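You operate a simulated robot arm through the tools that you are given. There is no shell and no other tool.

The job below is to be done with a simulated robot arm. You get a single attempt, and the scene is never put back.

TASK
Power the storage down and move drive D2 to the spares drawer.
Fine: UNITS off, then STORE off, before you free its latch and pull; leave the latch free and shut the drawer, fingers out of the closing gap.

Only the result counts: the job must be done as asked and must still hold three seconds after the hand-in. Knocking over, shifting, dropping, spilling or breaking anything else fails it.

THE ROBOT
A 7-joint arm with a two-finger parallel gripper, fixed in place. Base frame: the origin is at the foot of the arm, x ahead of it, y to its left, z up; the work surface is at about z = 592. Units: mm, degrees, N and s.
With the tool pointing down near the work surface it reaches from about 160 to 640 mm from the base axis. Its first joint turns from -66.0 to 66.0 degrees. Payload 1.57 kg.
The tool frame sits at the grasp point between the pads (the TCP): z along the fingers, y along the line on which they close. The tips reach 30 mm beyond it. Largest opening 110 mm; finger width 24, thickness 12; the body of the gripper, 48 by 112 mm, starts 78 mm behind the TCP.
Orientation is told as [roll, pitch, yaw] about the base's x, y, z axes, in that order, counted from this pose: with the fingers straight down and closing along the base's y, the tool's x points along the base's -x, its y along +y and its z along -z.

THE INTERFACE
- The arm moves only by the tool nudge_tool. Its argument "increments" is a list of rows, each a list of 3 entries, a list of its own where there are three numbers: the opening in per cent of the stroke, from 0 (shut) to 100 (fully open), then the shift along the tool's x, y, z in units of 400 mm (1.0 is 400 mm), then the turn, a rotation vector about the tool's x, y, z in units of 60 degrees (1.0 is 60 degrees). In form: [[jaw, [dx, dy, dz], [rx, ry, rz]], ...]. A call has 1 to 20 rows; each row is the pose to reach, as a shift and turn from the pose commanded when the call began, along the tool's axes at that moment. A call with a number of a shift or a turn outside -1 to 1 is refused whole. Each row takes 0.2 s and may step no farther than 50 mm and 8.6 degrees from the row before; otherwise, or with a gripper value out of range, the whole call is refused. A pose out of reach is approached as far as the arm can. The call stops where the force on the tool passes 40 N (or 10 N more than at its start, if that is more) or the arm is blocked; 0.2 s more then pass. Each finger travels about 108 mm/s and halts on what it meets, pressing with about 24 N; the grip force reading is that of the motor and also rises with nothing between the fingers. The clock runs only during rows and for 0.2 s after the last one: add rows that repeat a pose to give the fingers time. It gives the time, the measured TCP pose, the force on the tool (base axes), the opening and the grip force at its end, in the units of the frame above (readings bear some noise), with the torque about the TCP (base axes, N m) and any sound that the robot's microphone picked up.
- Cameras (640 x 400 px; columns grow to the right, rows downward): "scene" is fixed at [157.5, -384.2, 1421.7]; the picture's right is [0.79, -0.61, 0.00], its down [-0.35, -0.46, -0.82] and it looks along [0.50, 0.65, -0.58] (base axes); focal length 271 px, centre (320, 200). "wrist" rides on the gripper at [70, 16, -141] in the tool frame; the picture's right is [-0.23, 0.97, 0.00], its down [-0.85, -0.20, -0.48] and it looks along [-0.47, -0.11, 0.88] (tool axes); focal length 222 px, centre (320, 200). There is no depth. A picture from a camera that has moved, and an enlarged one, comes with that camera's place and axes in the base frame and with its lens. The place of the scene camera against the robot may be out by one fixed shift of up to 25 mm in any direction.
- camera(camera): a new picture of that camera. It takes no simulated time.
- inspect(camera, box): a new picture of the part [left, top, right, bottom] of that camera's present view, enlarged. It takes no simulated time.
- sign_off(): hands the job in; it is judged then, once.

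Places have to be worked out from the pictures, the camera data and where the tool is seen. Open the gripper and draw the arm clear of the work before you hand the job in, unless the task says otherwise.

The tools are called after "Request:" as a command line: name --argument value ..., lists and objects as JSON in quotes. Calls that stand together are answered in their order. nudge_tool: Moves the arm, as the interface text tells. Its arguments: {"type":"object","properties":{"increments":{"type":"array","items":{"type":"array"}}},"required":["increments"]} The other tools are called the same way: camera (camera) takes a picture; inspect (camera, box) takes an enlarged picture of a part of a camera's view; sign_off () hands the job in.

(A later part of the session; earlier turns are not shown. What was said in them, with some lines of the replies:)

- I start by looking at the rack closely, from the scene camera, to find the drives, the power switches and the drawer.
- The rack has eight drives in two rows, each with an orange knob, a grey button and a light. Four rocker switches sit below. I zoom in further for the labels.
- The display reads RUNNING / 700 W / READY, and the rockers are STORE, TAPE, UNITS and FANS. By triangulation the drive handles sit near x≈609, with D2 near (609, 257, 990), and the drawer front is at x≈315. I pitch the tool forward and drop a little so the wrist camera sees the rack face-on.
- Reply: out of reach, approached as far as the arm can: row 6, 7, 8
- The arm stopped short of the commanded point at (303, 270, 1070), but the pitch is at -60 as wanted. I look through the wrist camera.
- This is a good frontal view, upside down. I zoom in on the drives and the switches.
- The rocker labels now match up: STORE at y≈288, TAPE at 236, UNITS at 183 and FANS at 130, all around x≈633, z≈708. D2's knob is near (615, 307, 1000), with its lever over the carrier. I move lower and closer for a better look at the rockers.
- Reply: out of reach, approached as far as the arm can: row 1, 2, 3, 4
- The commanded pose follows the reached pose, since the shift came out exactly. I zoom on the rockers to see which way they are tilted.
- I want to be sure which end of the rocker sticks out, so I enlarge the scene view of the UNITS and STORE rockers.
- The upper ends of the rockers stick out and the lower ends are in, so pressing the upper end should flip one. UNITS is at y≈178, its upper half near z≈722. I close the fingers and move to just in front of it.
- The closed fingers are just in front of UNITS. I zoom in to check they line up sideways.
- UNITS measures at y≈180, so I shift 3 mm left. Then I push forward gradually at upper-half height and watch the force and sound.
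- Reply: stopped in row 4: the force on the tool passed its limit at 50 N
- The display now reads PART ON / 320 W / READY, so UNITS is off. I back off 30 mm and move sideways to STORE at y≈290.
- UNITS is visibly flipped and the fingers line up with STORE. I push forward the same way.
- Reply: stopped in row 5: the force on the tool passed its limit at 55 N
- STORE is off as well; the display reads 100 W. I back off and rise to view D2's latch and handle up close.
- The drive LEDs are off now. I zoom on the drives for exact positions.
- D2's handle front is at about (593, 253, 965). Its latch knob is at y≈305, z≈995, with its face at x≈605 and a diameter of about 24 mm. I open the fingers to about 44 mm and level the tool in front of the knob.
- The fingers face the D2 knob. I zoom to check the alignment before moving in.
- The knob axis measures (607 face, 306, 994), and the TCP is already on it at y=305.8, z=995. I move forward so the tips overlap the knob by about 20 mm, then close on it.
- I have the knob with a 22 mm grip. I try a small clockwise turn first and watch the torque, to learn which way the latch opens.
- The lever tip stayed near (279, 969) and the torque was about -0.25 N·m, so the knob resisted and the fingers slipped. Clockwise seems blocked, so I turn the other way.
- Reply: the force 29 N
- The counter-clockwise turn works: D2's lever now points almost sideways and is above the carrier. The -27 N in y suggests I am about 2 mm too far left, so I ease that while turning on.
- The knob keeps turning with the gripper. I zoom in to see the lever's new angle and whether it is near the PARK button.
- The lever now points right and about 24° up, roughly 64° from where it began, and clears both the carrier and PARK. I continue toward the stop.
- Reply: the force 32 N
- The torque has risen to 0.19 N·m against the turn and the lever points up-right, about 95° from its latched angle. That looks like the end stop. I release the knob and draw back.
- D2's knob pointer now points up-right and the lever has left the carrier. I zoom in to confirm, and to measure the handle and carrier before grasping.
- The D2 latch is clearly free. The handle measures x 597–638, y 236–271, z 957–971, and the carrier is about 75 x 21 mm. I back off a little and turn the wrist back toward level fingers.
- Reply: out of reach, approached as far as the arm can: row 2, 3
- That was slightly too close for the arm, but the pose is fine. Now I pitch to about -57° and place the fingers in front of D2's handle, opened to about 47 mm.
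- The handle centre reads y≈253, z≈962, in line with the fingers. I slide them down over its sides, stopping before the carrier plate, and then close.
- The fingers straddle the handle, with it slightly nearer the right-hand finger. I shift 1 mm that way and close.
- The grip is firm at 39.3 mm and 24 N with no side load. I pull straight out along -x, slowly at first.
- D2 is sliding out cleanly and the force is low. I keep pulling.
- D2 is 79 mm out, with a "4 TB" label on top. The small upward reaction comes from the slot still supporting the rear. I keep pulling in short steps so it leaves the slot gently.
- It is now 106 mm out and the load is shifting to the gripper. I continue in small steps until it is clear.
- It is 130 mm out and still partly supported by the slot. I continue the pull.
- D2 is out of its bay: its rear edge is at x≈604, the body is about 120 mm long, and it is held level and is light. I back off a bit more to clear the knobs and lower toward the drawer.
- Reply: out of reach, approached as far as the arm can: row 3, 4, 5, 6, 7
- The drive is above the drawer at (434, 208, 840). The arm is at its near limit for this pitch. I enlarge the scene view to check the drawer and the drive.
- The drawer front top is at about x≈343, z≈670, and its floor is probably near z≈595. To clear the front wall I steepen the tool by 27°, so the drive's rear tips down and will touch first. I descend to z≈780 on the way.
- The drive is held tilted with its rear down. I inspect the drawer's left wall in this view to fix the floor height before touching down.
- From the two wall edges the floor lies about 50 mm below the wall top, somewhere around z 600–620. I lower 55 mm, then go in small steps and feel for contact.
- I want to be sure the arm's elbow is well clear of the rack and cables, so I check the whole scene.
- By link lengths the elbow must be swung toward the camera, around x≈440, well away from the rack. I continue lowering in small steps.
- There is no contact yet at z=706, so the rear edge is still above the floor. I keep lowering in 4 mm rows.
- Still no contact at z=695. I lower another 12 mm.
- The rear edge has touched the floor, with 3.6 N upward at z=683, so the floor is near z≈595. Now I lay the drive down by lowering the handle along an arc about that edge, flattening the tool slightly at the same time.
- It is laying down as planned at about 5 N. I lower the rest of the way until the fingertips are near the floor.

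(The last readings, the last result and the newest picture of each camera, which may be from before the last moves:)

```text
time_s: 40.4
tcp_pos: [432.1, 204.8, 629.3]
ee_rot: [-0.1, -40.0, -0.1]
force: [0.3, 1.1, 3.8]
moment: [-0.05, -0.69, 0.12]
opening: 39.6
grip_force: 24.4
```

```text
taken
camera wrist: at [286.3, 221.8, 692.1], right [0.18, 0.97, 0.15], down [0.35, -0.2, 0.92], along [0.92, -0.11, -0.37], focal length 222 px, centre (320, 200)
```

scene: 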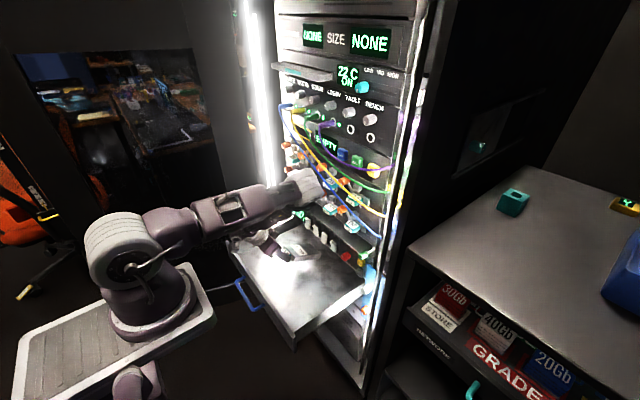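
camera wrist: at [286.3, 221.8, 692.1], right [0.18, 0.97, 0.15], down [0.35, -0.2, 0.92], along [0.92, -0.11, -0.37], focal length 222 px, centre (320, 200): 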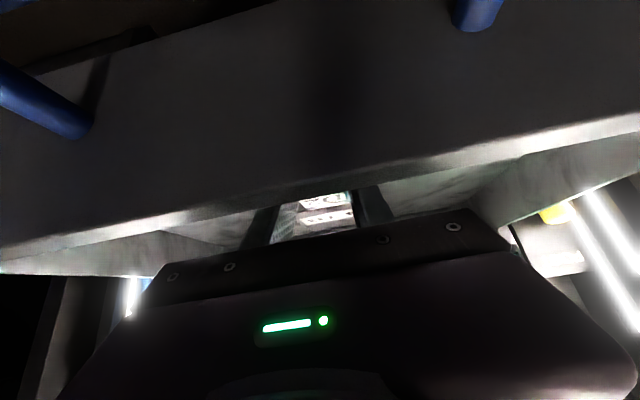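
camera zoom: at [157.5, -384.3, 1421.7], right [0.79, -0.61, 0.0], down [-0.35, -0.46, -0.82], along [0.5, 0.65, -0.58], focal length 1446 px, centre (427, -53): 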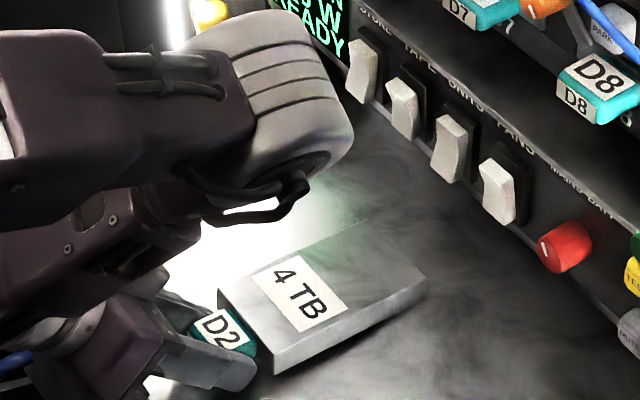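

The drive is nearly flat; the front panel is just ahead of the camera and clear of it. I lower a couple of millimetres more, so that the release drop is as small as possible.

Request:
nudge_tool --increments '[[0, [0.0032, 0, 0.0038], [0, 0, 0]], [0, [0.0056, 0, 0.0067], [0, 0, 0]], [0, [0.0056, 0, 0.0067], [0, 0, 0]]]'

Request:
inspect --camera "scene" --box '[265, 240, 335, 290]'

```text
time_s: 41.2
tcp_pos: [430.6, 204.4, 626.1]
ee_rot: [-0.1, -40.0, -0.1]
force: [-0.4, 1.1, 4.2]
moment: [-0.1, -0.68, 0.08]
opening: 39.7
grip_force: 24.0
```

```text
8.00 times, centred on (300, 265) of scene
camera zoom: at [157.5, -384.3, 1421.7], right [0.79, -0.61, 0.0], down [-0.35, -0.46, -0.82], along [0.5, 0.65, -0.58], focal length 2169 px, centre (480, -320)
```

zoom: 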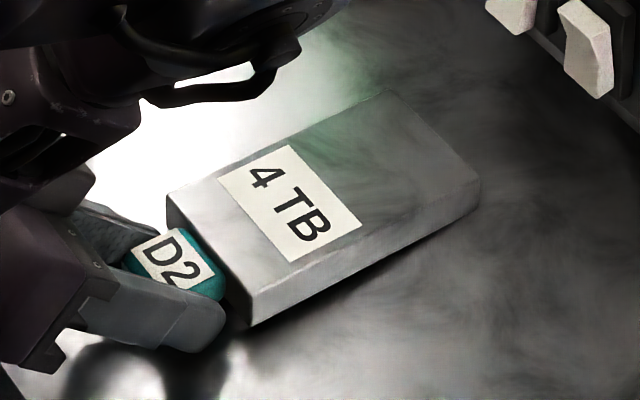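

The tips are still not on the floor and the force is steady at about 4 N. I go down in 1.5 mm rows.

Request:
nudge_tool --increments '[[0, [0.0024, 0, 0.0029], [0, 0, 0]], [0, [0.0048, 0, 0.0058], [0, 0, 0]], [0, [0.0072, 0, 0.0086], [0, 0, 0]], [0, [0.0072, 0, 0.0086], [0, 0, 0]]]'

Request:
inspect --camera "scene" --box '[265, 240, 335, 290]'

```text
time_s: 42.3
tcp_pos: [432.4, 205.1, 622.3]
ee_rot: [-0.1, -40.4, -0.2]
force: [-0.4, -0.4, 5.3]
moment: [-0.05, 0.05, -0.03]
opening: 39.5
grip_force: 24.2
stopped in row 4: the force on the tool passed its limit at 41 N (the readings are from after the stop); the commanded pose is now the measured one
```

```text
8.00 times, centred on (300, 265) of scene
camera zoom: at [157.5, -384.3, 1421.7], right [0.79, -0.61, 0.0], down [-0.35, -0.46, -0.82], along [0.5, 0.65, -0.58], focal length 2169 px, centre (480, -320)
```

zoom: 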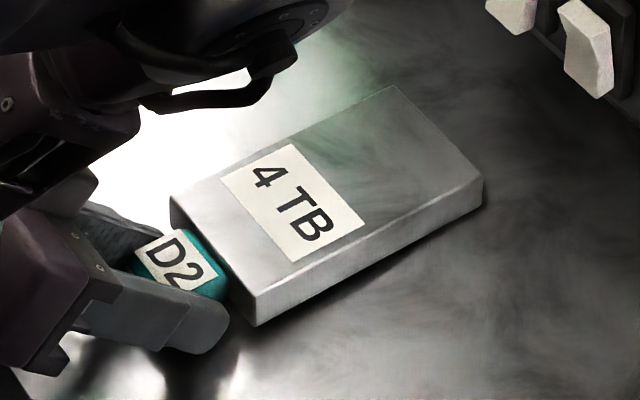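

The fingertips are on the floor, which is therefore z≈592. The drive's front is only about 7 mm above it with the rear already down. I ease up 1 mm and open the fingers gradually.

Request:
nudge_tool --increments '[[0, [-0.0016, 0, -0.0019], [0, 0, 0]], [36, [-0.0016, 0, -0.0019], [0, 0, 0]], [37, [-0.0016, 0, -0.0019], [0, 0, 0]], [38, [-0.0016, 0, -0.0019], [0, 0, 0]], [41, [-0.0016, 0, -0.0019], [0, 0, 0]], [46, [-0.0016, 0, -0.0019], [0, 0, 0]], [50, [-0.0016, 0, -0.0019], [0, 0, 0]], [50, [-0.0016, 0, -0.0019], [0, 0, 0]]]'

Request:
inspect --camera "scene" --box '[265, 240, 335, 290]'

Request:
camera --camera "scene"

```text
time_s: 44.1
tcp_pos: [431.9, 205.5, 623.2]
ee_rot: [-0.1, -40.4, -0.1]
force: [-0.8, -0.3, 0.3]
moment: [-0.04, -0.02, -0.02]
opening: 55.2
grip_force: 0.1
```

```text
8.00 times, centred on (300, 265) of scene
camera zoom: at [157.5, -384.2, 1421.7], right [0.79, -0.61, 0.0], down [-0.35, -0.46, -0.82], along [0.5, 0.65, -0.58], focal length 2169 px, centre (480, -320)
```

zoom: 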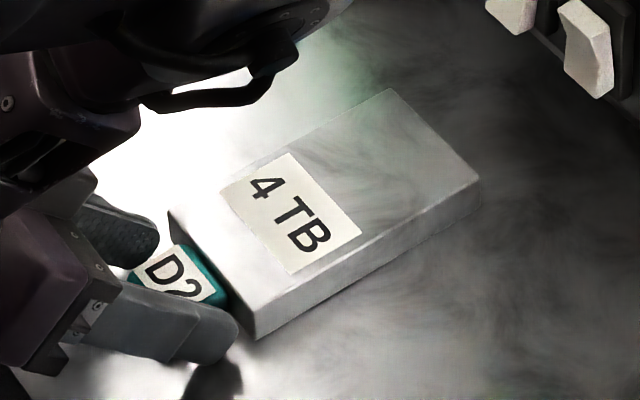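

```text
taken
```

scene: 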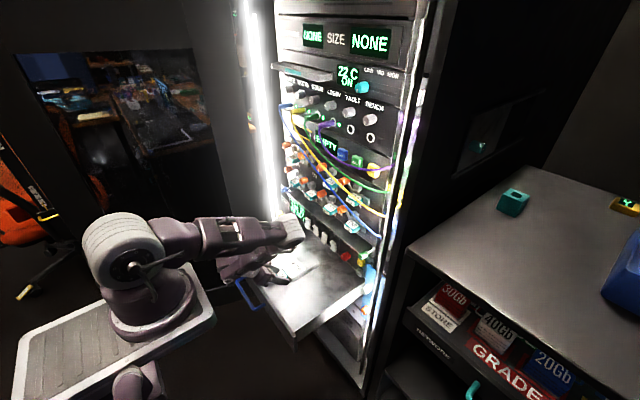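

The drive lies flat in the drawer and the fingers are free of it. I back off slightly and rise straight up.

Request:
nudge_tool --increments '[[50, [-0.008, 0, -0.0326], [0, 0, 0]], [50, [-0.05, 0, -0.105], [0, 0, 0]], [50, [-0.115, 0, -0.181], [0, 0, 0]], [50, [-0.18, 0, -0.2575], [0, 0, 0]], [50, [-0.18, 0, -0.2575], [0, 0, 0]]]'

Request:
camera --camera "wrist"

Request:
inspect --camera "scene" --box '[215, 190, 385, 340]'

```text
time_s: 45.3
tcp_pos: [421.5, 203.6, 749.9]
ee_rot: [0.0, -40.4, -0.1]
force: [0.1, -0.5, 0.0]
moment: [0.02, 0.03, -0.02]
opening: 54.9
grip_force: 0.0
```

```text
taken
camera wrist: at [276.1, 221.8, 811.5], right [0.18, 0.97, 0.15], down [0.34, -0.2, 0.92], along [0.92, -0.11, -0.37], focal length 222 px, centre (320, 200)
```

wrist: 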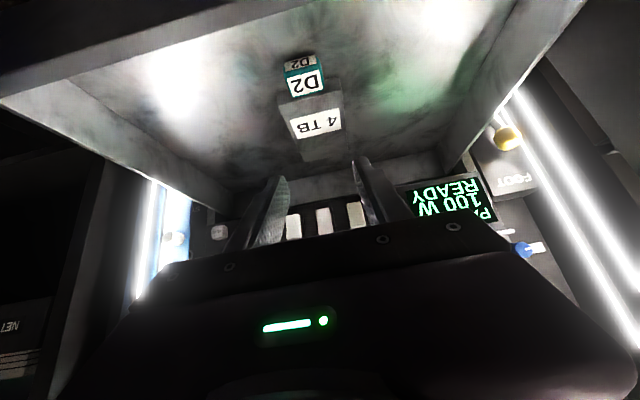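

```text
2.67 times, centred on (300, 265) of scene
camera zoom: at [157.5, -384.2, 1421.7], right [0.79, -0.61, 0.0], down [-0.35, -0.46, -0.82], along [0.5, 0.65, -0.58], focal length 723 px, centre (373, 27)
```

zoom: 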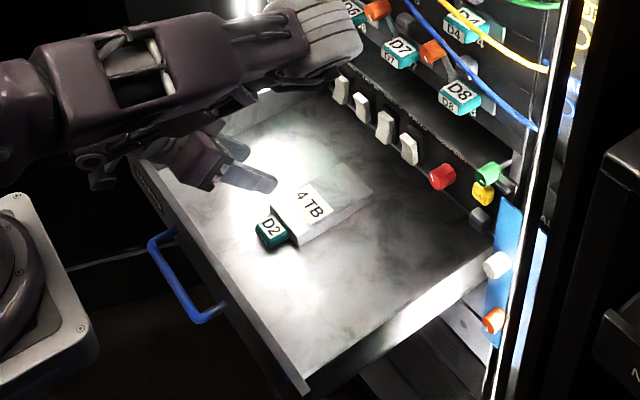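

D2 is flat in the drawer. From the pictures the front panel's outer face is at x≈334, its top at z≈667, and the blue handle bar is at z≈627. I close the fingers, turn the tool straight down, and move in front of the panel.

Request:
nudge_tool --increments '[[30, [0.036, 0, -0.042], [0, 0.112, 0]], [0, [0.072, 0, -0.083], [0, 0.224, 0]], [0, [0.108, 0, -0.125], [0, 0.336, 0]], [0, [0.145, 0, -0.167], [0, 0.448, 0]], [0, [0.181, 0, -0.208], [0, 0.56, 0]], [0, [0.217, 0, -0.25], [0, 0.673, 0]], [0, [0.217, 0, -0.25], [0, 0.673, 0]]]'

Request:
camera --camera "wrist"

Request:
camera --camera "scene"

```text
time_s: 46.9
tcp_pos: [288.0, 205.7, 768.9]
ee_rot: [0.0, 0.1, 0.0]
force: [-1.0, -0.8, 0.8]
moment: [-0.01, 0.01, -0.01]
opening: 0.0
grip_force: 21.3
```

```text
taken
camera wrist: at [219.4, 222.8, 910.4], right [0.23, 0.97, 0.0], down [0.86, -0.2, 0.48], along [0.46, -0.11, -0.88], focal length 222 px, centre (320, 200)
```

wrist: 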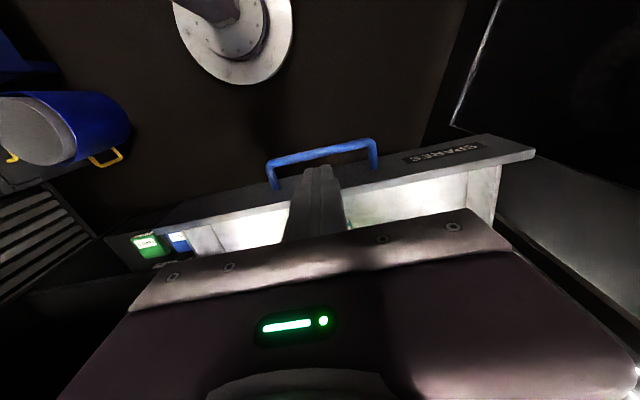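

```text
taken
```

scene: 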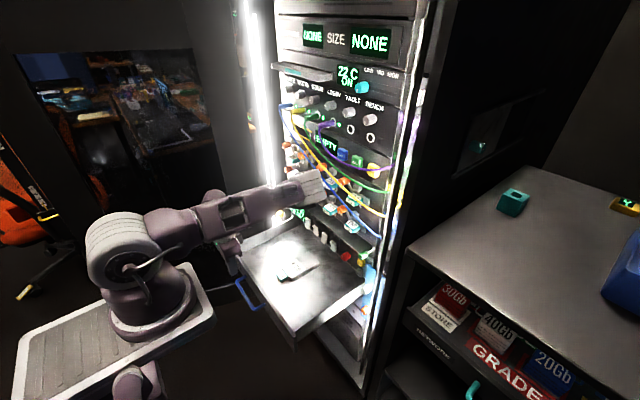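

The SPARES panel and handle bar are visible, and the closed fingers are centred between the handle posts. I lower them just above the bar level, in front of the panel.

Request:
nudge_tool --increments '[[0, [0, 0, 0.08], [0, 0, 0]], [0, [-0.002, 0, 0.16], [0, 0, 0]], [0, [-0.005, 0, 0.215], [0, 0, 0]], [0, [-0.005, 0, 0.2375], [0, 0, 0]], [0, [-0.005, 0, 0.2375], [0, 0, 0]]]'

Request:
camera --camera "wrist"

Request:
inspect --camera "scene" --box '[215, 220, 315, 310]'

```text
time_s: 48.1
tcp_pos: [291.5, 204.7, 673.5]
ee_rot: [0.0, 0.0, -0.1]
force: [0.0, -0.5, -0.1]
moment: [-0.04, 0.01, 0.05]
opening: 0.1
grip_force: 20.9
```

```text
taken
camera wrist: at [221.9, 222.6, 814.7], right [0.23, 0.97, 0.0], down [0.85, -0.2, 0.48], along [0.47, -0.11, -0.88], focal length 222 px, centre (320, 200)
```

wrist: 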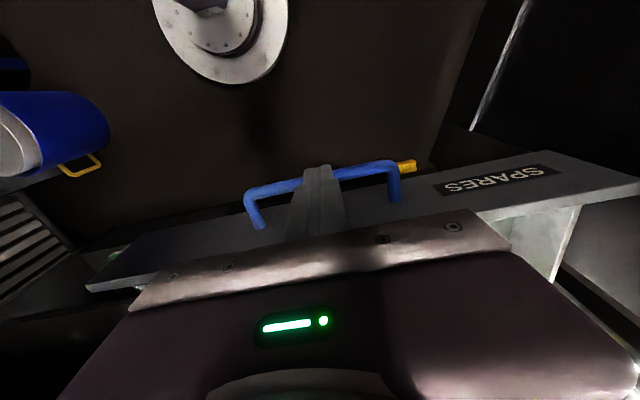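

```text
4.44 times, centred on (265, 265) of scene
camera zoom: at [157.5, -384.2, 1421.7], right [0.79, -0.61, 0.0], down [-0.35, -0.46, -0.82], along [0.5, 0.65, -0.58], focal length 1205 px, centre (564, -89)
```

zoom: 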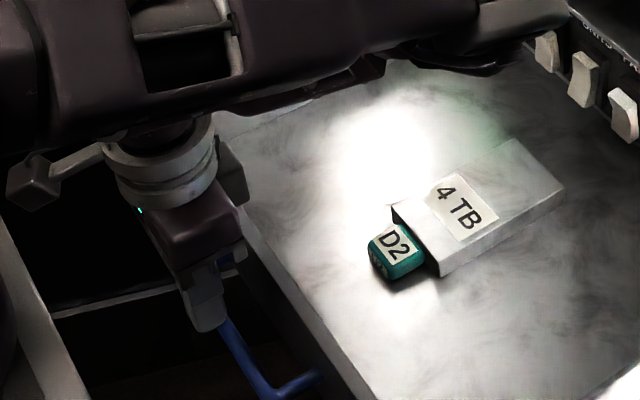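

The fingers are in front of the panel and above the bar. I push the drawer in slowly and watch the force.

Request:
nudge_tool --increments '[[0, [-0.025, 0, 0], [0, 0, 0]], [0, [-0.05, 0, 0], [0, 0, 0]], [0, [-0.065, 0, 0], [0, 0, 0]], [0, [-0.075, 0, 0], [0, 0, 0]], [0, [-0.085, 0, 0], [0, 0, 0]], [0, [-0.1, 0, 0], [0, 0, 0]], [0, [-0.115, 0, 0], [0, 0, 0]], [0, [-0.13, 0, 0], [0, 0, 0]], [0, [-0.145, 0, 0], [0, 0, 0]], [0, [-0.16, 0, 0], [0, 0, 0]], [0, [-0.16, 0, 0], [0, 0, 0]]]'

Request:
camera --camera "wrist"

Request:
inspect --camera "scene" --box '[215, 180, 385, 340]'

```text
time_s: 50.5
tcp_pos: [356.2, 205.3, 673.3]
ee_rot: [0.1, -0.1, -0.1]
force: [0.4, 0.4, -1.0]
moment: [-0.02, 0.0, -0.01]
opening: 0.1
grip_force: 21.5
```

```text
taken
camera wrist: at [285.6, 222.1, 814.4], right [0.23, 0.97, 0.0], down [0.85, -0.2, 0.48], along [0.47, -0.11, -0.88], focal length 222 px, centre (320, 200)
```

wrist: 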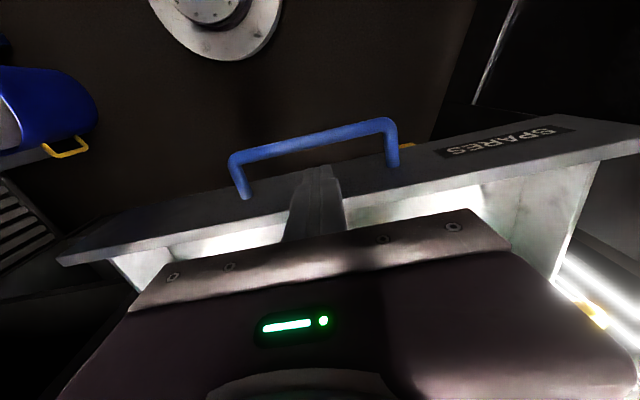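

```text
2.50 times, centred on (300, 260) of scene
camera zoom: at [157.6, -384.2, 1421.7], right [0.79, -0.61, 0.0], down [-0.35, -0.46, -0.82], along [0.5, 0.65, -0.58], focal length 678 px, centre (370, 50)
```

zoom: 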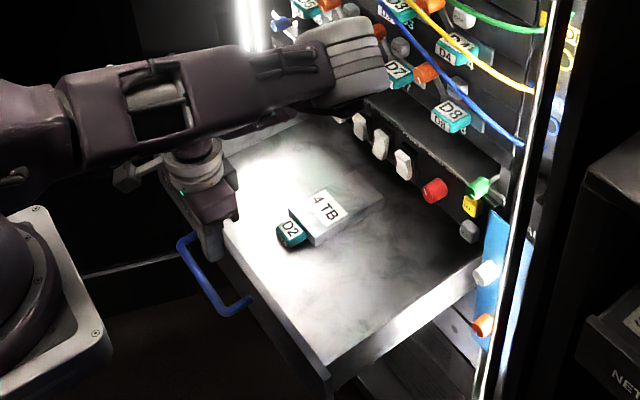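

The bar moved about 28 mm with the push, so the drawer slides freely with almost no resistance. I continue pushing slowly to about x=480.

Request:
nudge_tool --increments '[[0, [-0.01, 0, 0], [0, 0, 0]], [0, [-0.025, 0, 0], [0, 0, 0]], [0, [-0.043, 0, 0], [0, 0, 0]], [0, [-0.061, 0, 0], [0, 0, 0]], [0, [-0.079, 0, 0], [0, 0, 0]], [0, [-0.097, 0, 0], [0, 0, 0]], [0, [-0.115, 0, 0], [0, 0, 0]], [0, [-0.133, 0, 0], [0, 0, 0]], [0, [-0.151, 0, 0], [0, 0, 0]], [0, [-0.169, 0, 0], [0, 0, 0]], [0, [-0.187, 0, 0], [0, 0, 0]], [0, [-0.205, 0, 0], [0, 0, 0]], [0, [-0.223, 0, 0], [0, 0, 0]], [0, [-0.241, 0, 0], [0, 0, 0]], [0, [-0.259, 0, 0], [0, 0, 0]], [0, [-0.277, 0, 0], [0, 0, 0]], [0, [-0.295, 0, 0], [0, 0, 0]], [0, [-0.305, 0, 0], [0, 0, 0]], [0, [-0.31, 0, 0], [0, 0, 0]]]'

Request:
camera --camera "wrist"

Request:
camera --camera "scene"

Request:
inspect --camera "scene" --box '[215, 180, 385, 340]'

```text
time_s: 54.5
tcp_pos: [479.1, 204.7, 672.9]
ee_rot: [0.1, 0.0, -0.1]
force: [-1.3, -0.7, 0.8]
moment: [0.03, 0.02, -0.01]
opening: 0.0
grip_force: 21.3
```

```text
taken
camera wrist: at [409.7, 221.8, 814.5], right [0.23, 0.97, 0.0], down [0.85, -0.2, 0.48], along [0.47, -0.11, -0.88], focal length 222 px, centre (320, 200)
```

wrist: 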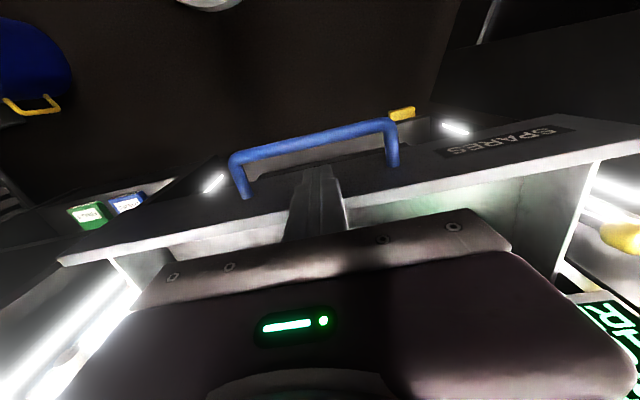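

```text
taken
```

scene: 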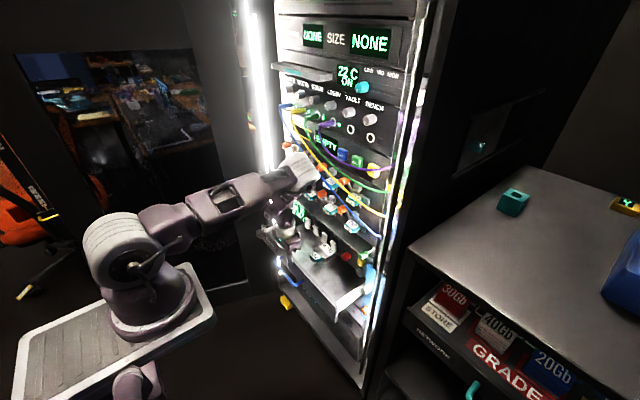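

```text
2.50 times, centred on (300, 260) of scene
camera zoom: at [157.5, -384.3, 1421.7], right [0.79, -0.61, 0.0], down [-0.35, -0.46, -0.82], along [0.5, 0.65, -0.58], focal length 678 px, centre (370, 50)
```

zoom: 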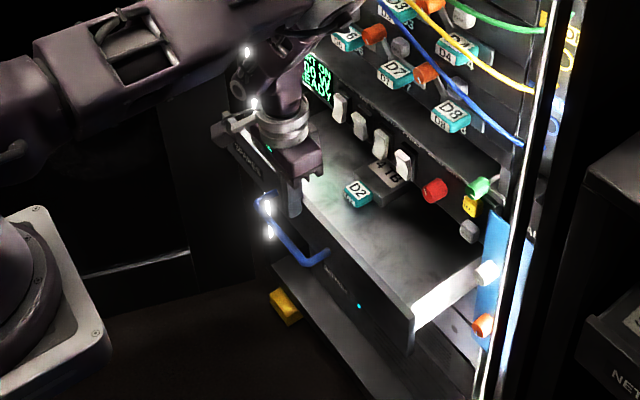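

The drawer is about half closed, with its panel at x≈491, and D2 rides with it. For the last part the tool must lean back so its body stays clear of the rack. I back off, rise, and pitch to -50°.

Request:
nudge_tool --increments '[[0, [0.04, 0, 0], [0, 0, 0]], [0, [0.0875, 0, 0], [0, 0, 0]], [0, [0.0875, 0, -0.075], [0, 0, 0]], [0, [0.0875, 0, -0.15], [0, 0, 0]], [0, [0.0875, 0, -0.15], [0, -0.139, 0]], [0, [0.0875, 0, -0.15], [0, -0.278, 0]], [0, [0.0875, 0, -0.15], [0, -0.417, 0]], [0, [0.0875, 0, -0.15], [0, -0.556, 0]], [0, [0.0875, 0, -0.15], [0, -0.694, 0]], [0, [0.0875, 0, -0.15], [0, -0.833, 0]], [0, [0.0875, 0, -0.15], [0, -0.833, 0]]]'

Request:
camera --camera "wrist"

Request:
inspect --camera "scene" --box '[215, 180, 385, 340]'

```text
time_s: 56.9
tcp_pos: [444.1, 205.1, 733.9]
ee_rot: [0.0, -50.1, -0.1]
force: [-0.2, 0.3, 0.0]
moment: [0.0, -0.01, -0.01]
opening: 0.0
grip_force: 21.8
```

```text
taken
camera wrist: at [291.1, 222.3, 770.9], right [0.15, 0.97, 0.17], down [0.18, -0.2, 0.96], along [0.97, -0.11, -0.21], focal length 222 px, centre (320, 200)
```

wrist: 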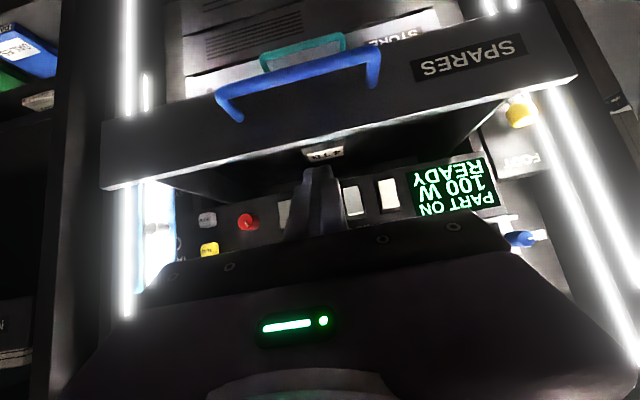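

```text
2.50 times, centred on (300, 260) of scene
camera zoom: at [157.5, -384.2, 1421.7], right [0.79, -0.61, 0.0], down [-0.35, -0.46, -0.82], along [0.5, 0.65, -0.58], focal length 678 px, centre (370, 50)
```

zoom: 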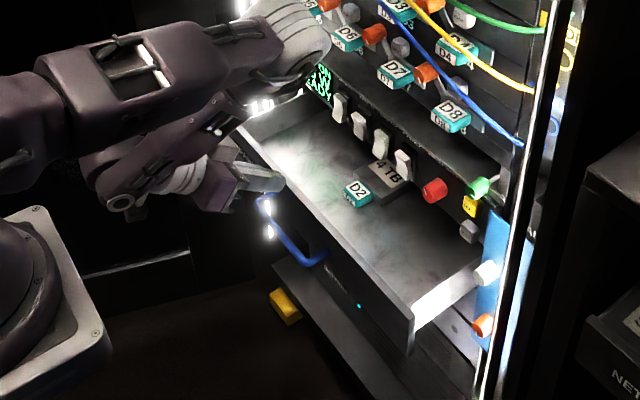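

The panel top reads z≈669 at x≈491, and the bar is at z≈620. I lower the fingertips to about 10 mm below the panel's top edge and push on.

Request:
nudge_tool --increments '[[0, [0.043, 0, 0.036], [0, 0, 0]], [0, [0.086, 0, 0.072], [0, 0, 0]], [0, [0.1285, 0, 0.1075], [0, 0, 0]], [0, [0.1157, 0, 0.1228], [0, 0, 0]], [0, [0.1061, 0, 0.1343], [0, 0, 0]], [0, [0.0965, 0, 0.1459], [0, 0, 0]], [0, [0.0852, 0, 0.1593], [0, 0, 0]], [0, [0.074, 0, 0.1727], [0, 0, 0]], [0, [0.0628, 0, 0.1861], [0, 0, 0]], [0, [0.0516, 0, 0.1995], [0, 0, 0]], [0, [0.0403, 0, 0.213], [0, 0, 0]], [0, [0.0291, 0, 0.2264], [0, 0, 0]], [0, [0.0179, 0, 0.2398], [0, 0, 0]], [0, [0.0067, 0, 0.2532], [0, 0, 0]], [0, [0.0067, 0, 0.2532], [0, 0, 0]]]'

Request:
camera --camera "wrist"

Request:
inspect --camera "scene" --box '[215, 180, 385, 340]'

```text
time_s: 60.1
tcp_pos: [520.6, 204.9, 665.7]
ee_rot: [0.0, -50.0, -0.2]
force: [0.3, 0.0, 0.3]
moment: [-0.01, -0.01, -0.01]
opening: 0.1
grip_force: 21.9
```

```text
taken
camera wrist: at [367.3, 222.1, 703.2], right [0.15, 0.97, 0.17], down [0.18, -0.2, 0.96], along [0.97, -0.11, -0.21], focal length 222 px, centre (320, 200)
```

wrist: 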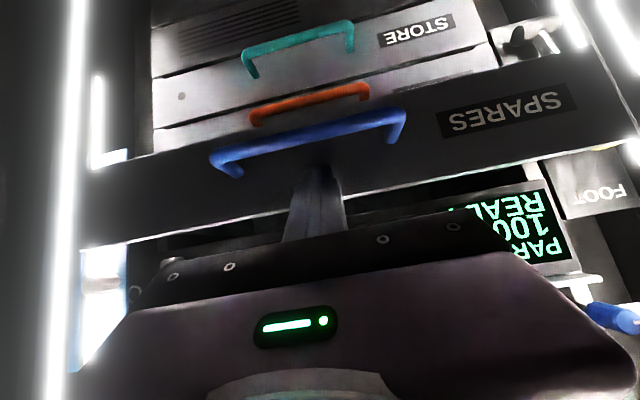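

```text
2.50 times, centred on (300, 260) of scene
camera zoom: at [157.6, -384.2, 1421.7], right [0.79, -0.61, 0.0], down [-0.35, -0.46, -0.82], along [0.5, 0.65, -0.58], focal length 678 px, centre (370, 50)
```

zoom: 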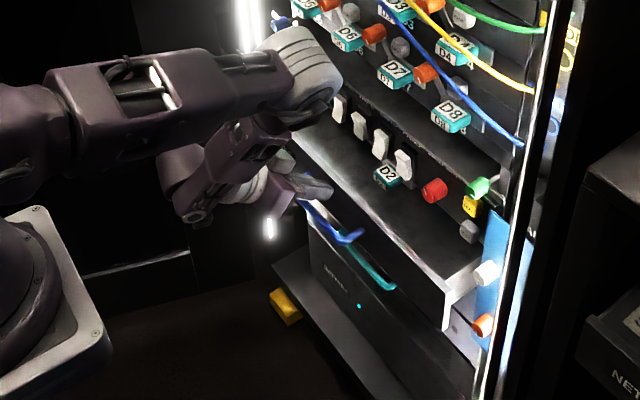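

The panel is at about x≈551 and D2 is going in under the switch panel. I keep pushing slowly until the drawer meets its stop.

Request:
nudge_tool --increments '[[0, [-0.0128, 0, 0.0153], [0, 0, 0]], [0, [-0.0241, 0, 0.0288], [0, 0, 0]], [0, [-0.0353, 0, 0.0422], [0, 0, 0]], [0, [-0.0465, 0, 0.0556], [0, 0, 0]], [0, [-0.0577, 0, 0.069], [0, 0, 0]], [0, [-0.069, 0, 0.0825], [0, 0, 0]], [0, [-0.0786, 0, 0.094], [0, 0, 0]], [0, [-0.0866, 0, 0.1036], [0, 0, 0]], [0, [-0.0946, 0, 0.1132], [0, 0, 0]], [0, [-0.1026, 0, 0.1227], [0, 0, 0]], [0, [-0.1026, 0, 0.1227], [0, 0, 0]]]'

Request:
camera --camera "wrist"

Request:
inspect --camera "scene" --box '[235, 180, 385, 320]'

```text
time_s: 62.5
tcp_pos: [584.4, 203.2, 665.8]
ee_rot: [0.1, -49.9, -0.1]
force: [-2.0, 0.2, 0.3]
moment: [0.02, 0.01, 0.03]
opening: 0.0
grip_force: 21.7
```

```text
taken
camera wrist: at [431.2, 221.9, 703.3], right [0.15, 0.97, 0.17], down [0.18, -0.2, 0.96], along [0.97, -0.11, -0.21], focal length 222 px, centre (320, 200)
```

wrist: 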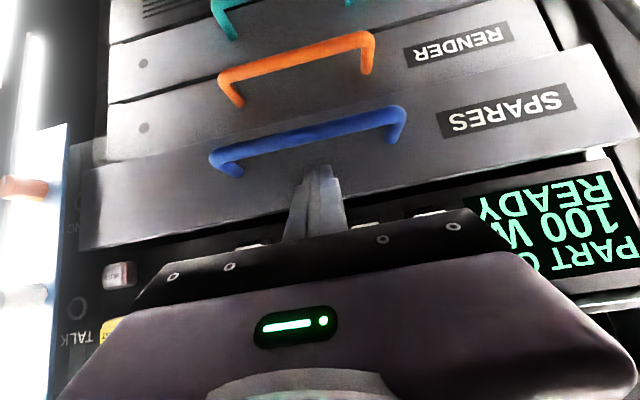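

```text
2.86 times, centred on (310, 250) of scene
camera zoom: at [157.5, -384.2, 1421.7], right [0.79, -0.61, 0.0], down [-0.35, -0.46, -0.82], along [0.5, 0.65, -0.58], focal length 775 px, centre (349, 57)
```

zoom: 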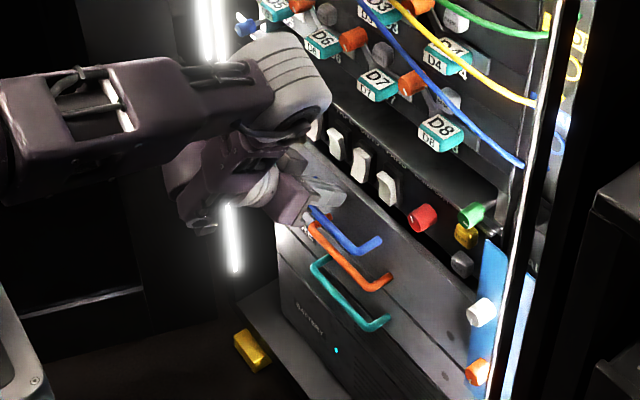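

The drawer is almost closed, with its panel at x≈615. I push in 2.5 mm rows until it stops.

Request:
nudge_tool --increments '[[0, [-0.004, 0, 0.0048], [0, 0, 0]], [0, [-0.008, 0, 0.0096], [0, 0, 0]], [0, [-0.012, 0, 0.0144], [0, 0, 0]], [0, [-0.016, 0, 0.0192], [0, 0, 0]], [0, [-0.02, 0, 0.024], [0, 0, 0]], [0, [-0.024, 0, 0.0288], [0, 0, 0]], [0, [-0.028, 0, 0.0336], [0, 0, 0]], [0, [-0.028, 0, 0.0336], [0, 0, 0]]]'

Request:
camera --camera "wrist"

Request:
inspect --camera "scene" --box '[285, 205, 375, 305]'

```text
time_s: 64.3
tcp_pos: [601.5, 204.2, 667.0]
ee_rot: [-0.1, -50.0, 0.0]
force: [-0.6, -0.2, 0.8]
moment: [0.03, 0.03, 0.01]
opening: 0.0
grip_force: 21.6
```

```text
taken
camera wrist: at [448.8, 221.9, 703.4], right [0.15, 0.97, 0.17], down [0.18, -0.2, 0.96], along [0.97, -0.11, -0.21], focal length 222 px, centre (320, 200)
```

wrist: 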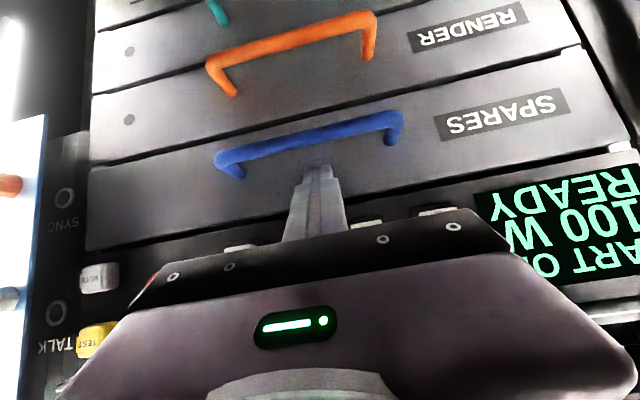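

```text
4.00 times, centred on (330, 255) of scene
camera zoom: at [157.5, -384.2, 1421.7], right [0.79, -0.61, 0.0], down [-0.35, -0.46, -0.82], along [0.5, 0.65, -0.58], focal length 1085 px, centre (280, -20)
```

zoom: 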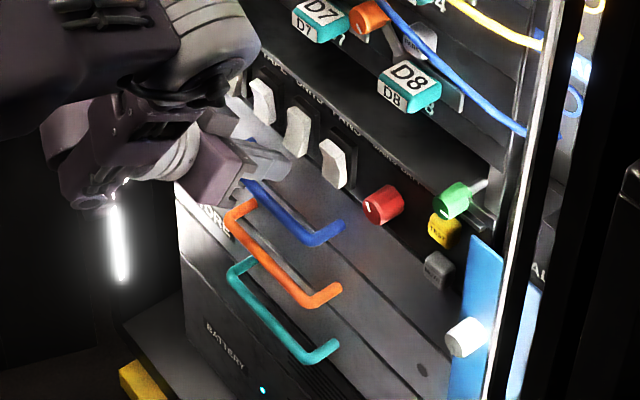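

The panel is at about x≈632 and there is still no stop. I back off a touch, shift a few millimetres left and down to keep clear of the rockers, and push on in 2 mm rows.

Request:
nudge_tool --increments '[[0, [0.0096, 0, -0.0115], [0, 0, 0]], [0, [0.0192, 0.01, -0.0035], [0, 0, 0]], [0, [0.0096, 0.01, 0.008], [0, 0, 0]], [0, [0.0048, 0.01, 0.0138], [0, 0, 0]], [0, [0.0016, 0.01, 0.0176], [0, 0, 0]], [0, [-0.0016, 0.01, 0.0214], [0, 0, 0]], [0, [-0.0048, 0.01, 0.0253], [0, 0, 0]], [0, [-0.008, 0.01, 0.0291], [0, 0, 0]], [0, [-0.008, 0.01, 0.0291], [0, 0, 0]]]'

Request:
camera --camera "wrist"

Request:
inspect --camera "scene" --box '[285, 205, 375, 305]'

```text
time_s: 66.1
tcp_pos: [606.6, 209.6, 657.9]
ee_rot: [0.1, -49.3, 0.1]
force: [-3.3, -0.3, 0.2]
moment: [0.0, -0.03, 0.01]
opening: 0.1
grip_force: 21.1
stopped in row 8: the force on the tool passed its limit at 45 N (the readings are from after the stop); the commanded pose is now the measured one
```

```text
taken
camera wrist: at [454.5, 226.4, 697.2], right [0.15, 0.97, 0.17], down [0.2, -0.2, 0.96], along [0.97, -0.11, -0.22], focal length 222 px, centre (320, 200)
```

wrist: 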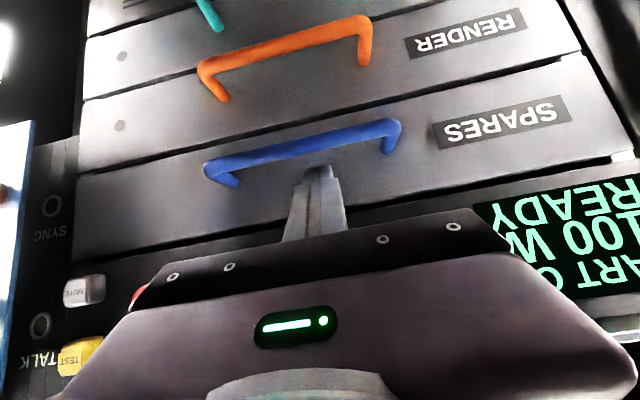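

```text
4.00 times, centred on (330, 255) of scene
camera zoom: at [157.5, -384.2, 1421.7], right [0.79, -0.61, 0.0], down [-0.35, -0.46, -0.82], along [0.5, 0.65, -0.58], focal length 1085 px, centre (280, -20)
```

zoom: 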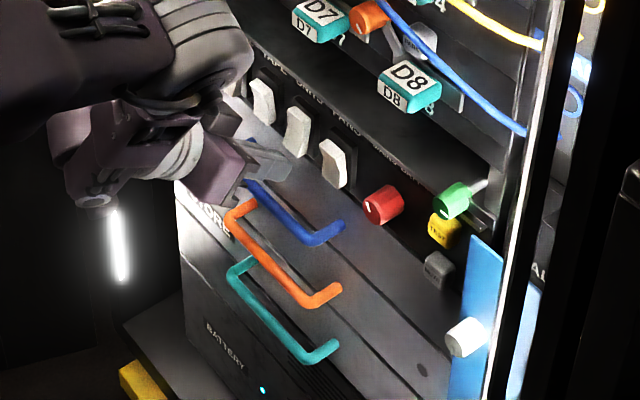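

The push stopped at 45 N with the tool at x≈607, so the drawer has met its stop. I check that the SPARES front is flush with the drawers below.

Request:
inspect --camera "wrist" --box '[60, 60, 300, 270]'

Request:
inspect --camera "scene" --box '[320, 235, 400, 305]'

Request:
inspect --camera "wrist" --box '[400, 20, 640, 220]'

```text
1.90 times, centred on (180, 165) of wrist
camera zoom: at [454.5, 226.4, 697.2], right [0.15, 0.97, 0.17], down [0.2, -0.2, 0.96], along [0.97, -0.11, -0.22], focal length 423 px, centre (587, 267)
```

zoom: 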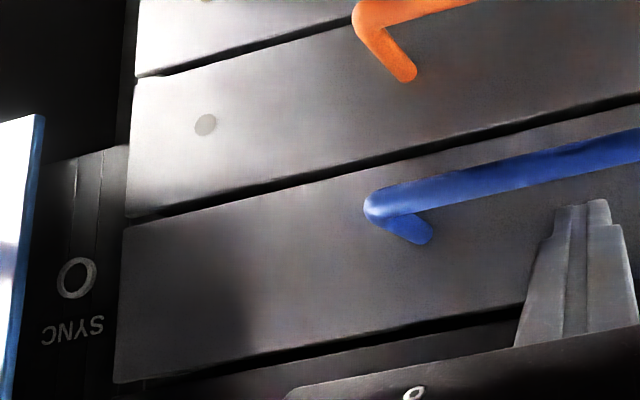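

```text
5.71 times, centred on (360, 270) of scene
camera zoom: at [157.5, -384.2, 1421.7], right [0.79, -0.61, 0.0], down [-0.35, -0.46, -0.82], along [0.5, 0.65, -0.58], focal length 1550 px, centre (91, -200)
```

zoom: 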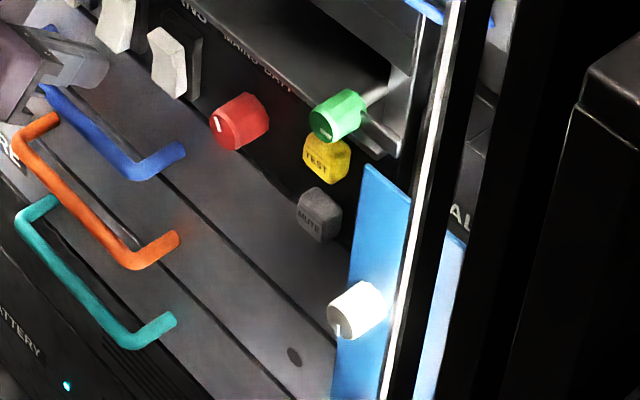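

```text
2.00 times, centred on (520, 120) of wrist
camera zoom: at [454.5, 226.4, 697.2], right [0.15, 0.97, 0.17], down [0.2, -0.2, 0.96], along [0.97, -0.11, -0.22], focal length 444 px, centre (-80, 360)
```

zoom: 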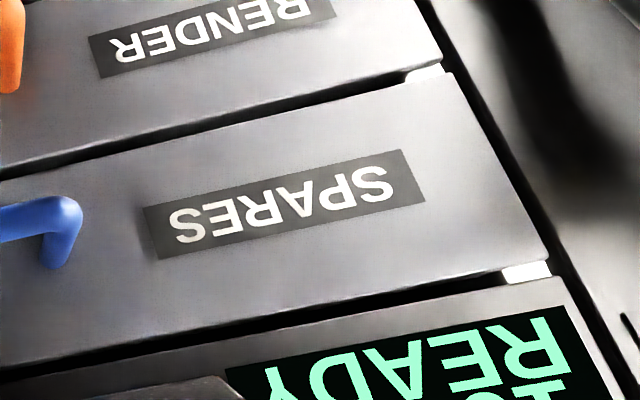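

The SPARES front is now flush with RENDER, so the drawer is shut. I draw the fingers back along their own axis, up and away from the handle bar, and open the gripper once clear.

Request:
nudge_tool --increments '[[0, [0, 0, -0.04], [0, 0, 0]], [0, [0, 0, -0.1], [0, 0, 0]], [0, [0, 0, -0.18], [0, 0, 0]], [0, [0, 0, -0.26], [0, 0, 0]], [20, [0, 0, -0.34], [0, 0, 0]], [40, [0, 0, -0.38], [0, 0, 0]], [40, [0, 0, -0.38], [0, 0, 0]]]'

Request:
camera --camera "wrist"

Request:
camera --camera "scene"

Request:
inspect --camera "scene" --box '[285, 205, 375, 305]'

```text
time_s: 67.7
tcp_pos: [492.8, 210.1, 757.5]
ee_rot: [0.2, -49.4, 0.1]
force: [0.3, -1.0, 0.2]
moment: [-0.01, 0.0, 0.0]
opening: 43.8
grip_force: 0.1
```

```text
taken
camera wrist: at [339.8, 226.3, 796.8], right [0.15, 0.97, 0.17], down [0.19, -0.2, 0.96], along [0.97, -0.11, -0.22], focal length 222 px, centre (320, 200)
```

wrist: 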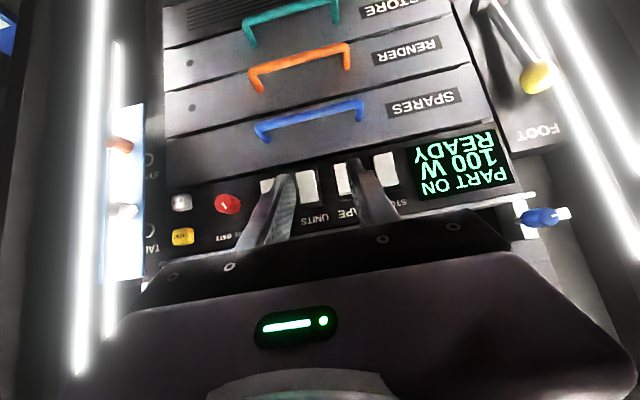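

```text
taken
```

scene: 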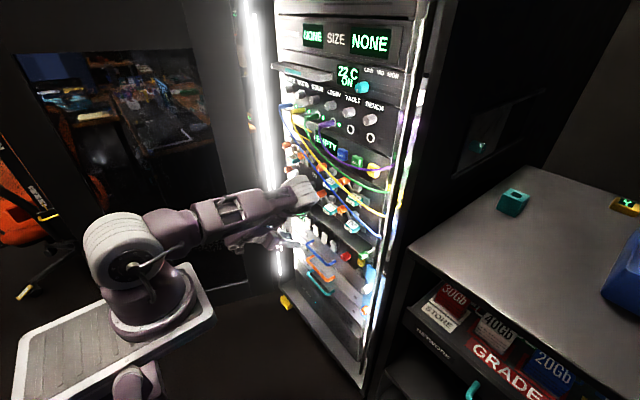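

```text
4.00 times, centred on (330, 255) of scene
camera zoom: at [157.5, -384.2, 1421.7], right [0.79, -0.61, 0.0], down [-0.35, -0.46, -0.82], along [0.5, 0.65, -0.58], focal length 1085 px, centre (280, -20)
```

zoom: 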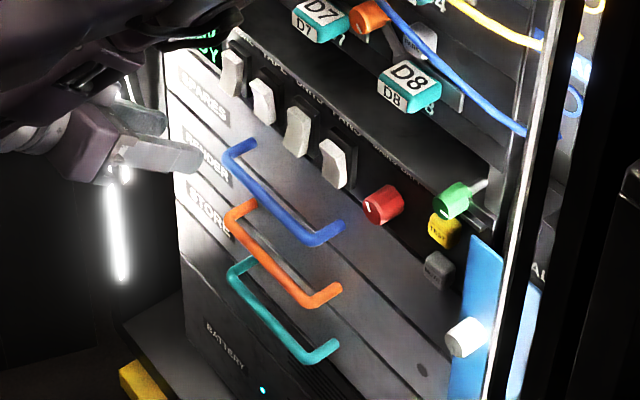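

The drawer is shut flush, and STORE and UNITS are off. I move up and back to check D2's latch and the empty bay, and open the fingers fully.

Request:
nudge_tool --increments '[[40, [-0.058, 0, -0.065], [0, 0, 0]], [40, [-0.116, 0, -0.129], [0, 0, 0]], [60, [-0.173, 0, -0.194], [0, 0, 0]], [80, [-0.231, 0, -0.259], [0, 0, 0]], [100, [-0.289, 0, -0.3235], [0, 0, 0]], [100, [-0.289, 0, -0.3235], [0, 0, 0]]]'

Request:
camera --camera "wrist"

Request:
camera --camera "scene"

```text
time_s: 69.1
tcp_pos: [469.3, 210.9, 928.5]
ee_rot: [0.1, -49.5, 0.0]
force: [-0.1, -0.6, 0.0]
moment: [-0.01, 0.02, -0.03]
opening: 110.5
grip_force: 0.1
```

```text
taken
camera wrist: at [316.2, 226.7, 968.2], right [0.15, 0.97, 0.17], down [0.19, -0.2, 0.96], along [0.97, -0.11, -0.22], focal length 222 px, centre (320, 200)
```

wrist: 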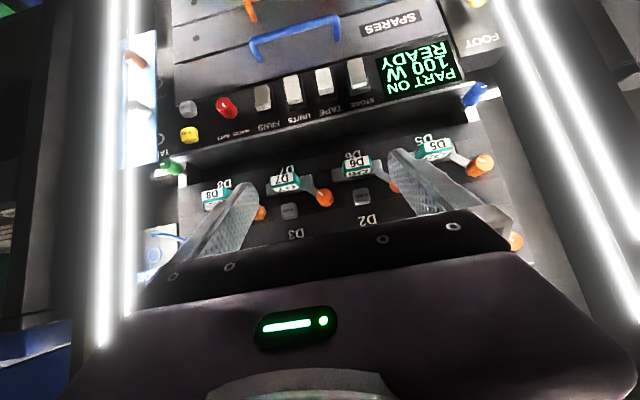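

```text
taken
```

scene: 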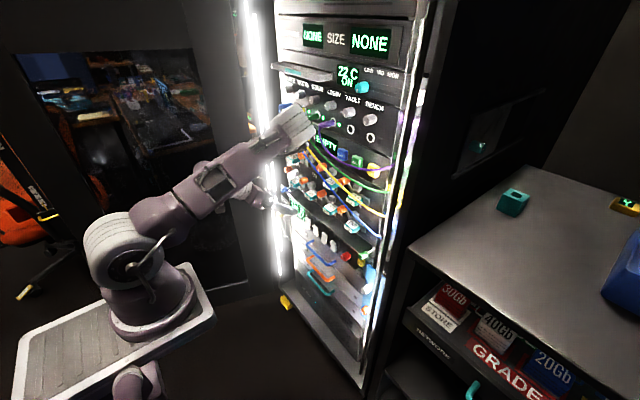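

The arm is back with the gripper open. I look at the D2 bay and the switches once more.

Request:
inspect --camera "scene" --box '[280, 130, 350, 180]'

Request:
inspect --camera "scene" --box '[280, 190, 380, 310]'

Request:
inspect --camera "wrist" --box '[160, 0, 500, 150]'

```text
8.00 times, centred on (315, 155) of scene
camera zoom: at [157.5, -384.2, 1421.7], right [0.79, -0.61, 0.0], down [-0.35, -0.46, -0.82], along [0.5, 0.65, -0.58], focal length 2169 px, centre (360, 560)
```

zoom: 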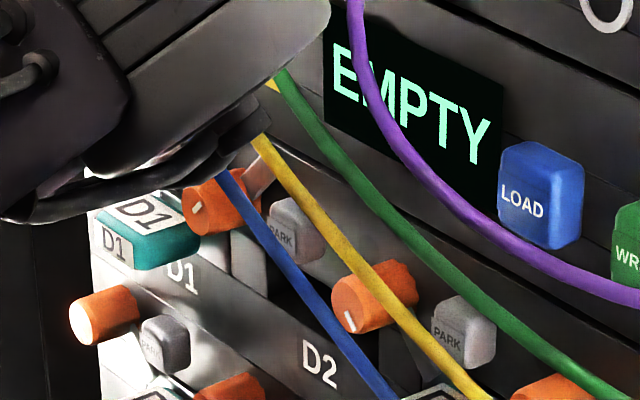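

```text
3.33 times, centred on (330, 250) of scene
camera zoom: at [157.5, -384.2, 1421.7], right [0.79, -0.61, 0.0], down [-0.35, -0.46, -0.82], along [0.5, 0.65, -0.58], focal length 904 px, centre (287, 33)
```

zoom: 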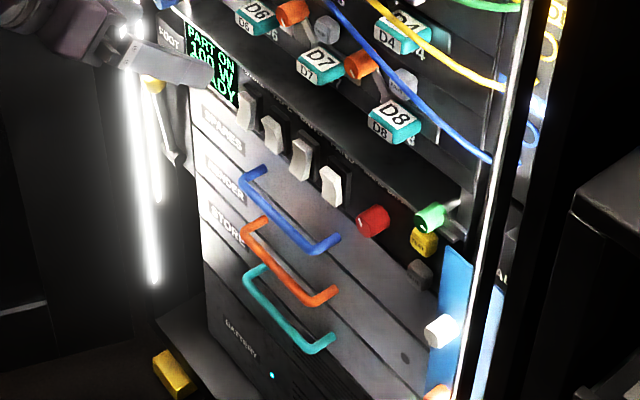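

```text
1.88 times, centred on (330, 75) of wrist
camera zoom: at [316.2, 226.7, 968.2], right [0.15, 0.97, 0.17], down [0.19, -0.2, 0.96], along [0.97, -0.11, -0.22], focal length 418 px, centre (301, 435)
```

zoom: 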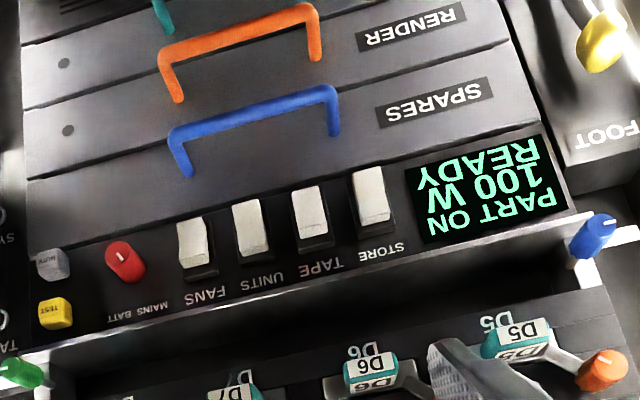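

The D2 lever still points up and free, the bay is empty, UNITS and STORE are off, and the drawer is flush. I draw the arm back a bit further from the rack.

Request:
nudge_tool --increments '[[100, [-0.008, 0.016, -0.083], [0, 0, 0]], [100, [-0.016, 0.032, -0.165], [0, 0, 0]], [100, [-0.0245, 0.0475, -0.248], [0, 0, 0]], [100, [-0.0245, 0.0475, -0.248], [0, 0, 0]], [100, [-0.0245, 0.0475, -0.248], [0, 0, 0]]]'

Request:
camera --camera "wrist"

Request:
camera --camera "scene"

```text
time_s: 70.3
tcp_pos: [412.8, 248.9, 1003.7]
ee_rot: [0.1, -49.3, 0.1]
force: [-0.7, 0.2, 0.1]
moment: [0.06, 0.02, 0.01]
opening: 110.1
grip_force: 0.1
out of reach, approached as far as the arm can: row 1, 2, 3, 4, 5
```

```text
taken
camera wrist: at [259.6, 265.6, 1043.2], right [0.15, 0.97, 0.17], down [0.19, -0.2, 0.96], along [0.97, -0.11, -0.22], focal length 222 px, centre (320, 200)
```

wrist: 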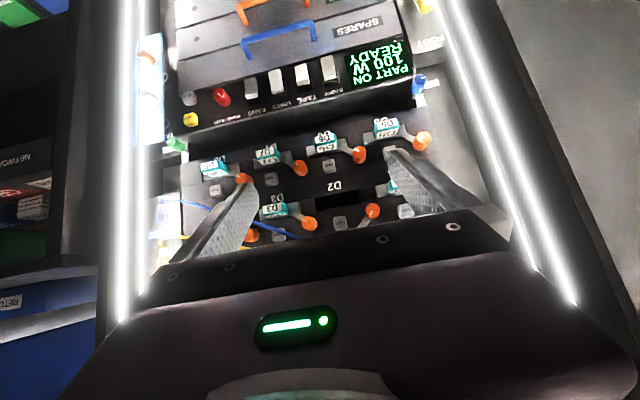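

```text
taken
```

scene: 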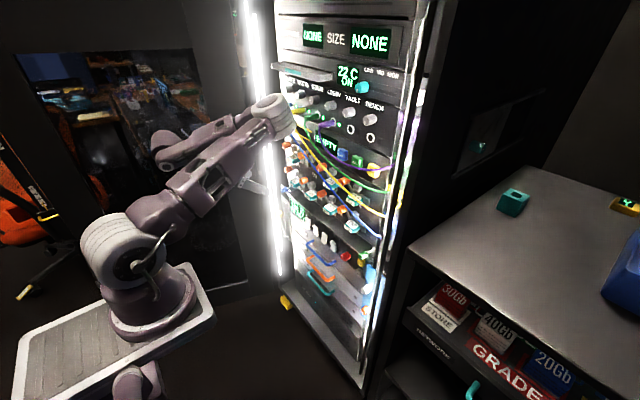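

The arm is clear. One last zoom on the D2 bay and latch before handing in.

Request:
inspect --camera "wrist" --box '[230, 110, 430, 240]'

Request:
inspect --camera "scene" --box '[275, 80, 400, 180]'

```text
3.08 times, centred on (330, 175) of wrist
camera zoom: at [259.6, 265.6, 1043.2], right [0.15, 0.97, 0.17], down [0.19, -0.2, 0.96], along [0.97, -0.11, -0.22], focal length 684 px, centre (289, 277)
```

zoom: 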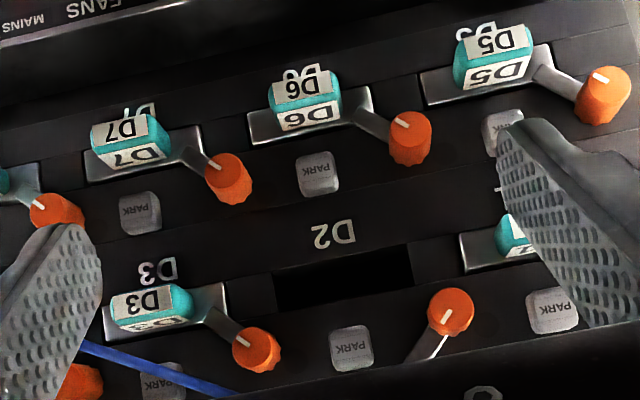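

```text
4.00 times, centred on (338, 130) of scene
camera zoom: at [157.5, -384.2, 1421.7], right [0.79, -0.61, 0.0], down [-0.35, -0.46, -0.82], along [0.5, 0.65, -0.58], focal length 1085 px, centre (250, 480)
```

zoom: 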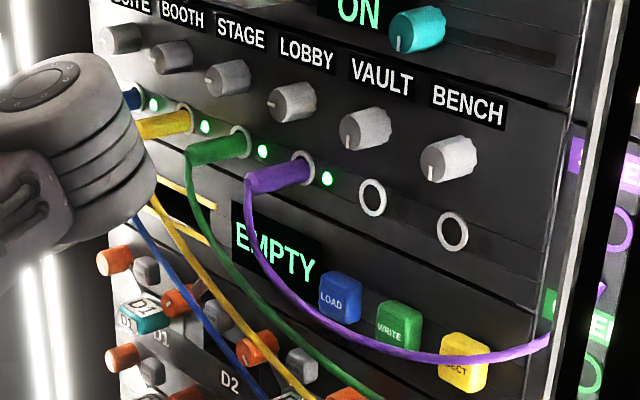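

The D2 bay is empty with its latch free, and the other drives are still latched in place. UNITS and STORE are off, the SPARES drawer is shut with D2 inside, and the arm is clear with the gripper open. I hand the job in.

Request:
sign_off

```text
The job is handed in.
```

Drive D2 is in the spares drawer, the drawer is shut, and the storage is powered down in the order you asked. I handed the job in but have not seen the verdict.

- **Power:** I switched UNITS off first (the display dropped from 700 W to 320 W), then STORE (down to 100 W). The display still reads PART ON because TAPE, FANS and the rest were left alone.
- **Latch:** D2's latch went free only after both switches were off. It is still free, with the lever up and off the bay. My first small try went the wrong way: the knob resisted and the fingers slipped on it, and nothing in the pictures looked changed.
- **Drive:** D2 pulled out with little force and lies flat in the drawer. I let go with its rear edge already on the floor and its front about 7 mm up, so the front settled those last few millimetres.
- **Drawer:** I pushed only on the outer face of the front panel until it met its stop. It now sits flush with the RENDER drawer below.
- **Everything else:** In the last pictures the other drives I could see were still latched and the cables looked undisturbed. The gripper is open and clear of the rack.
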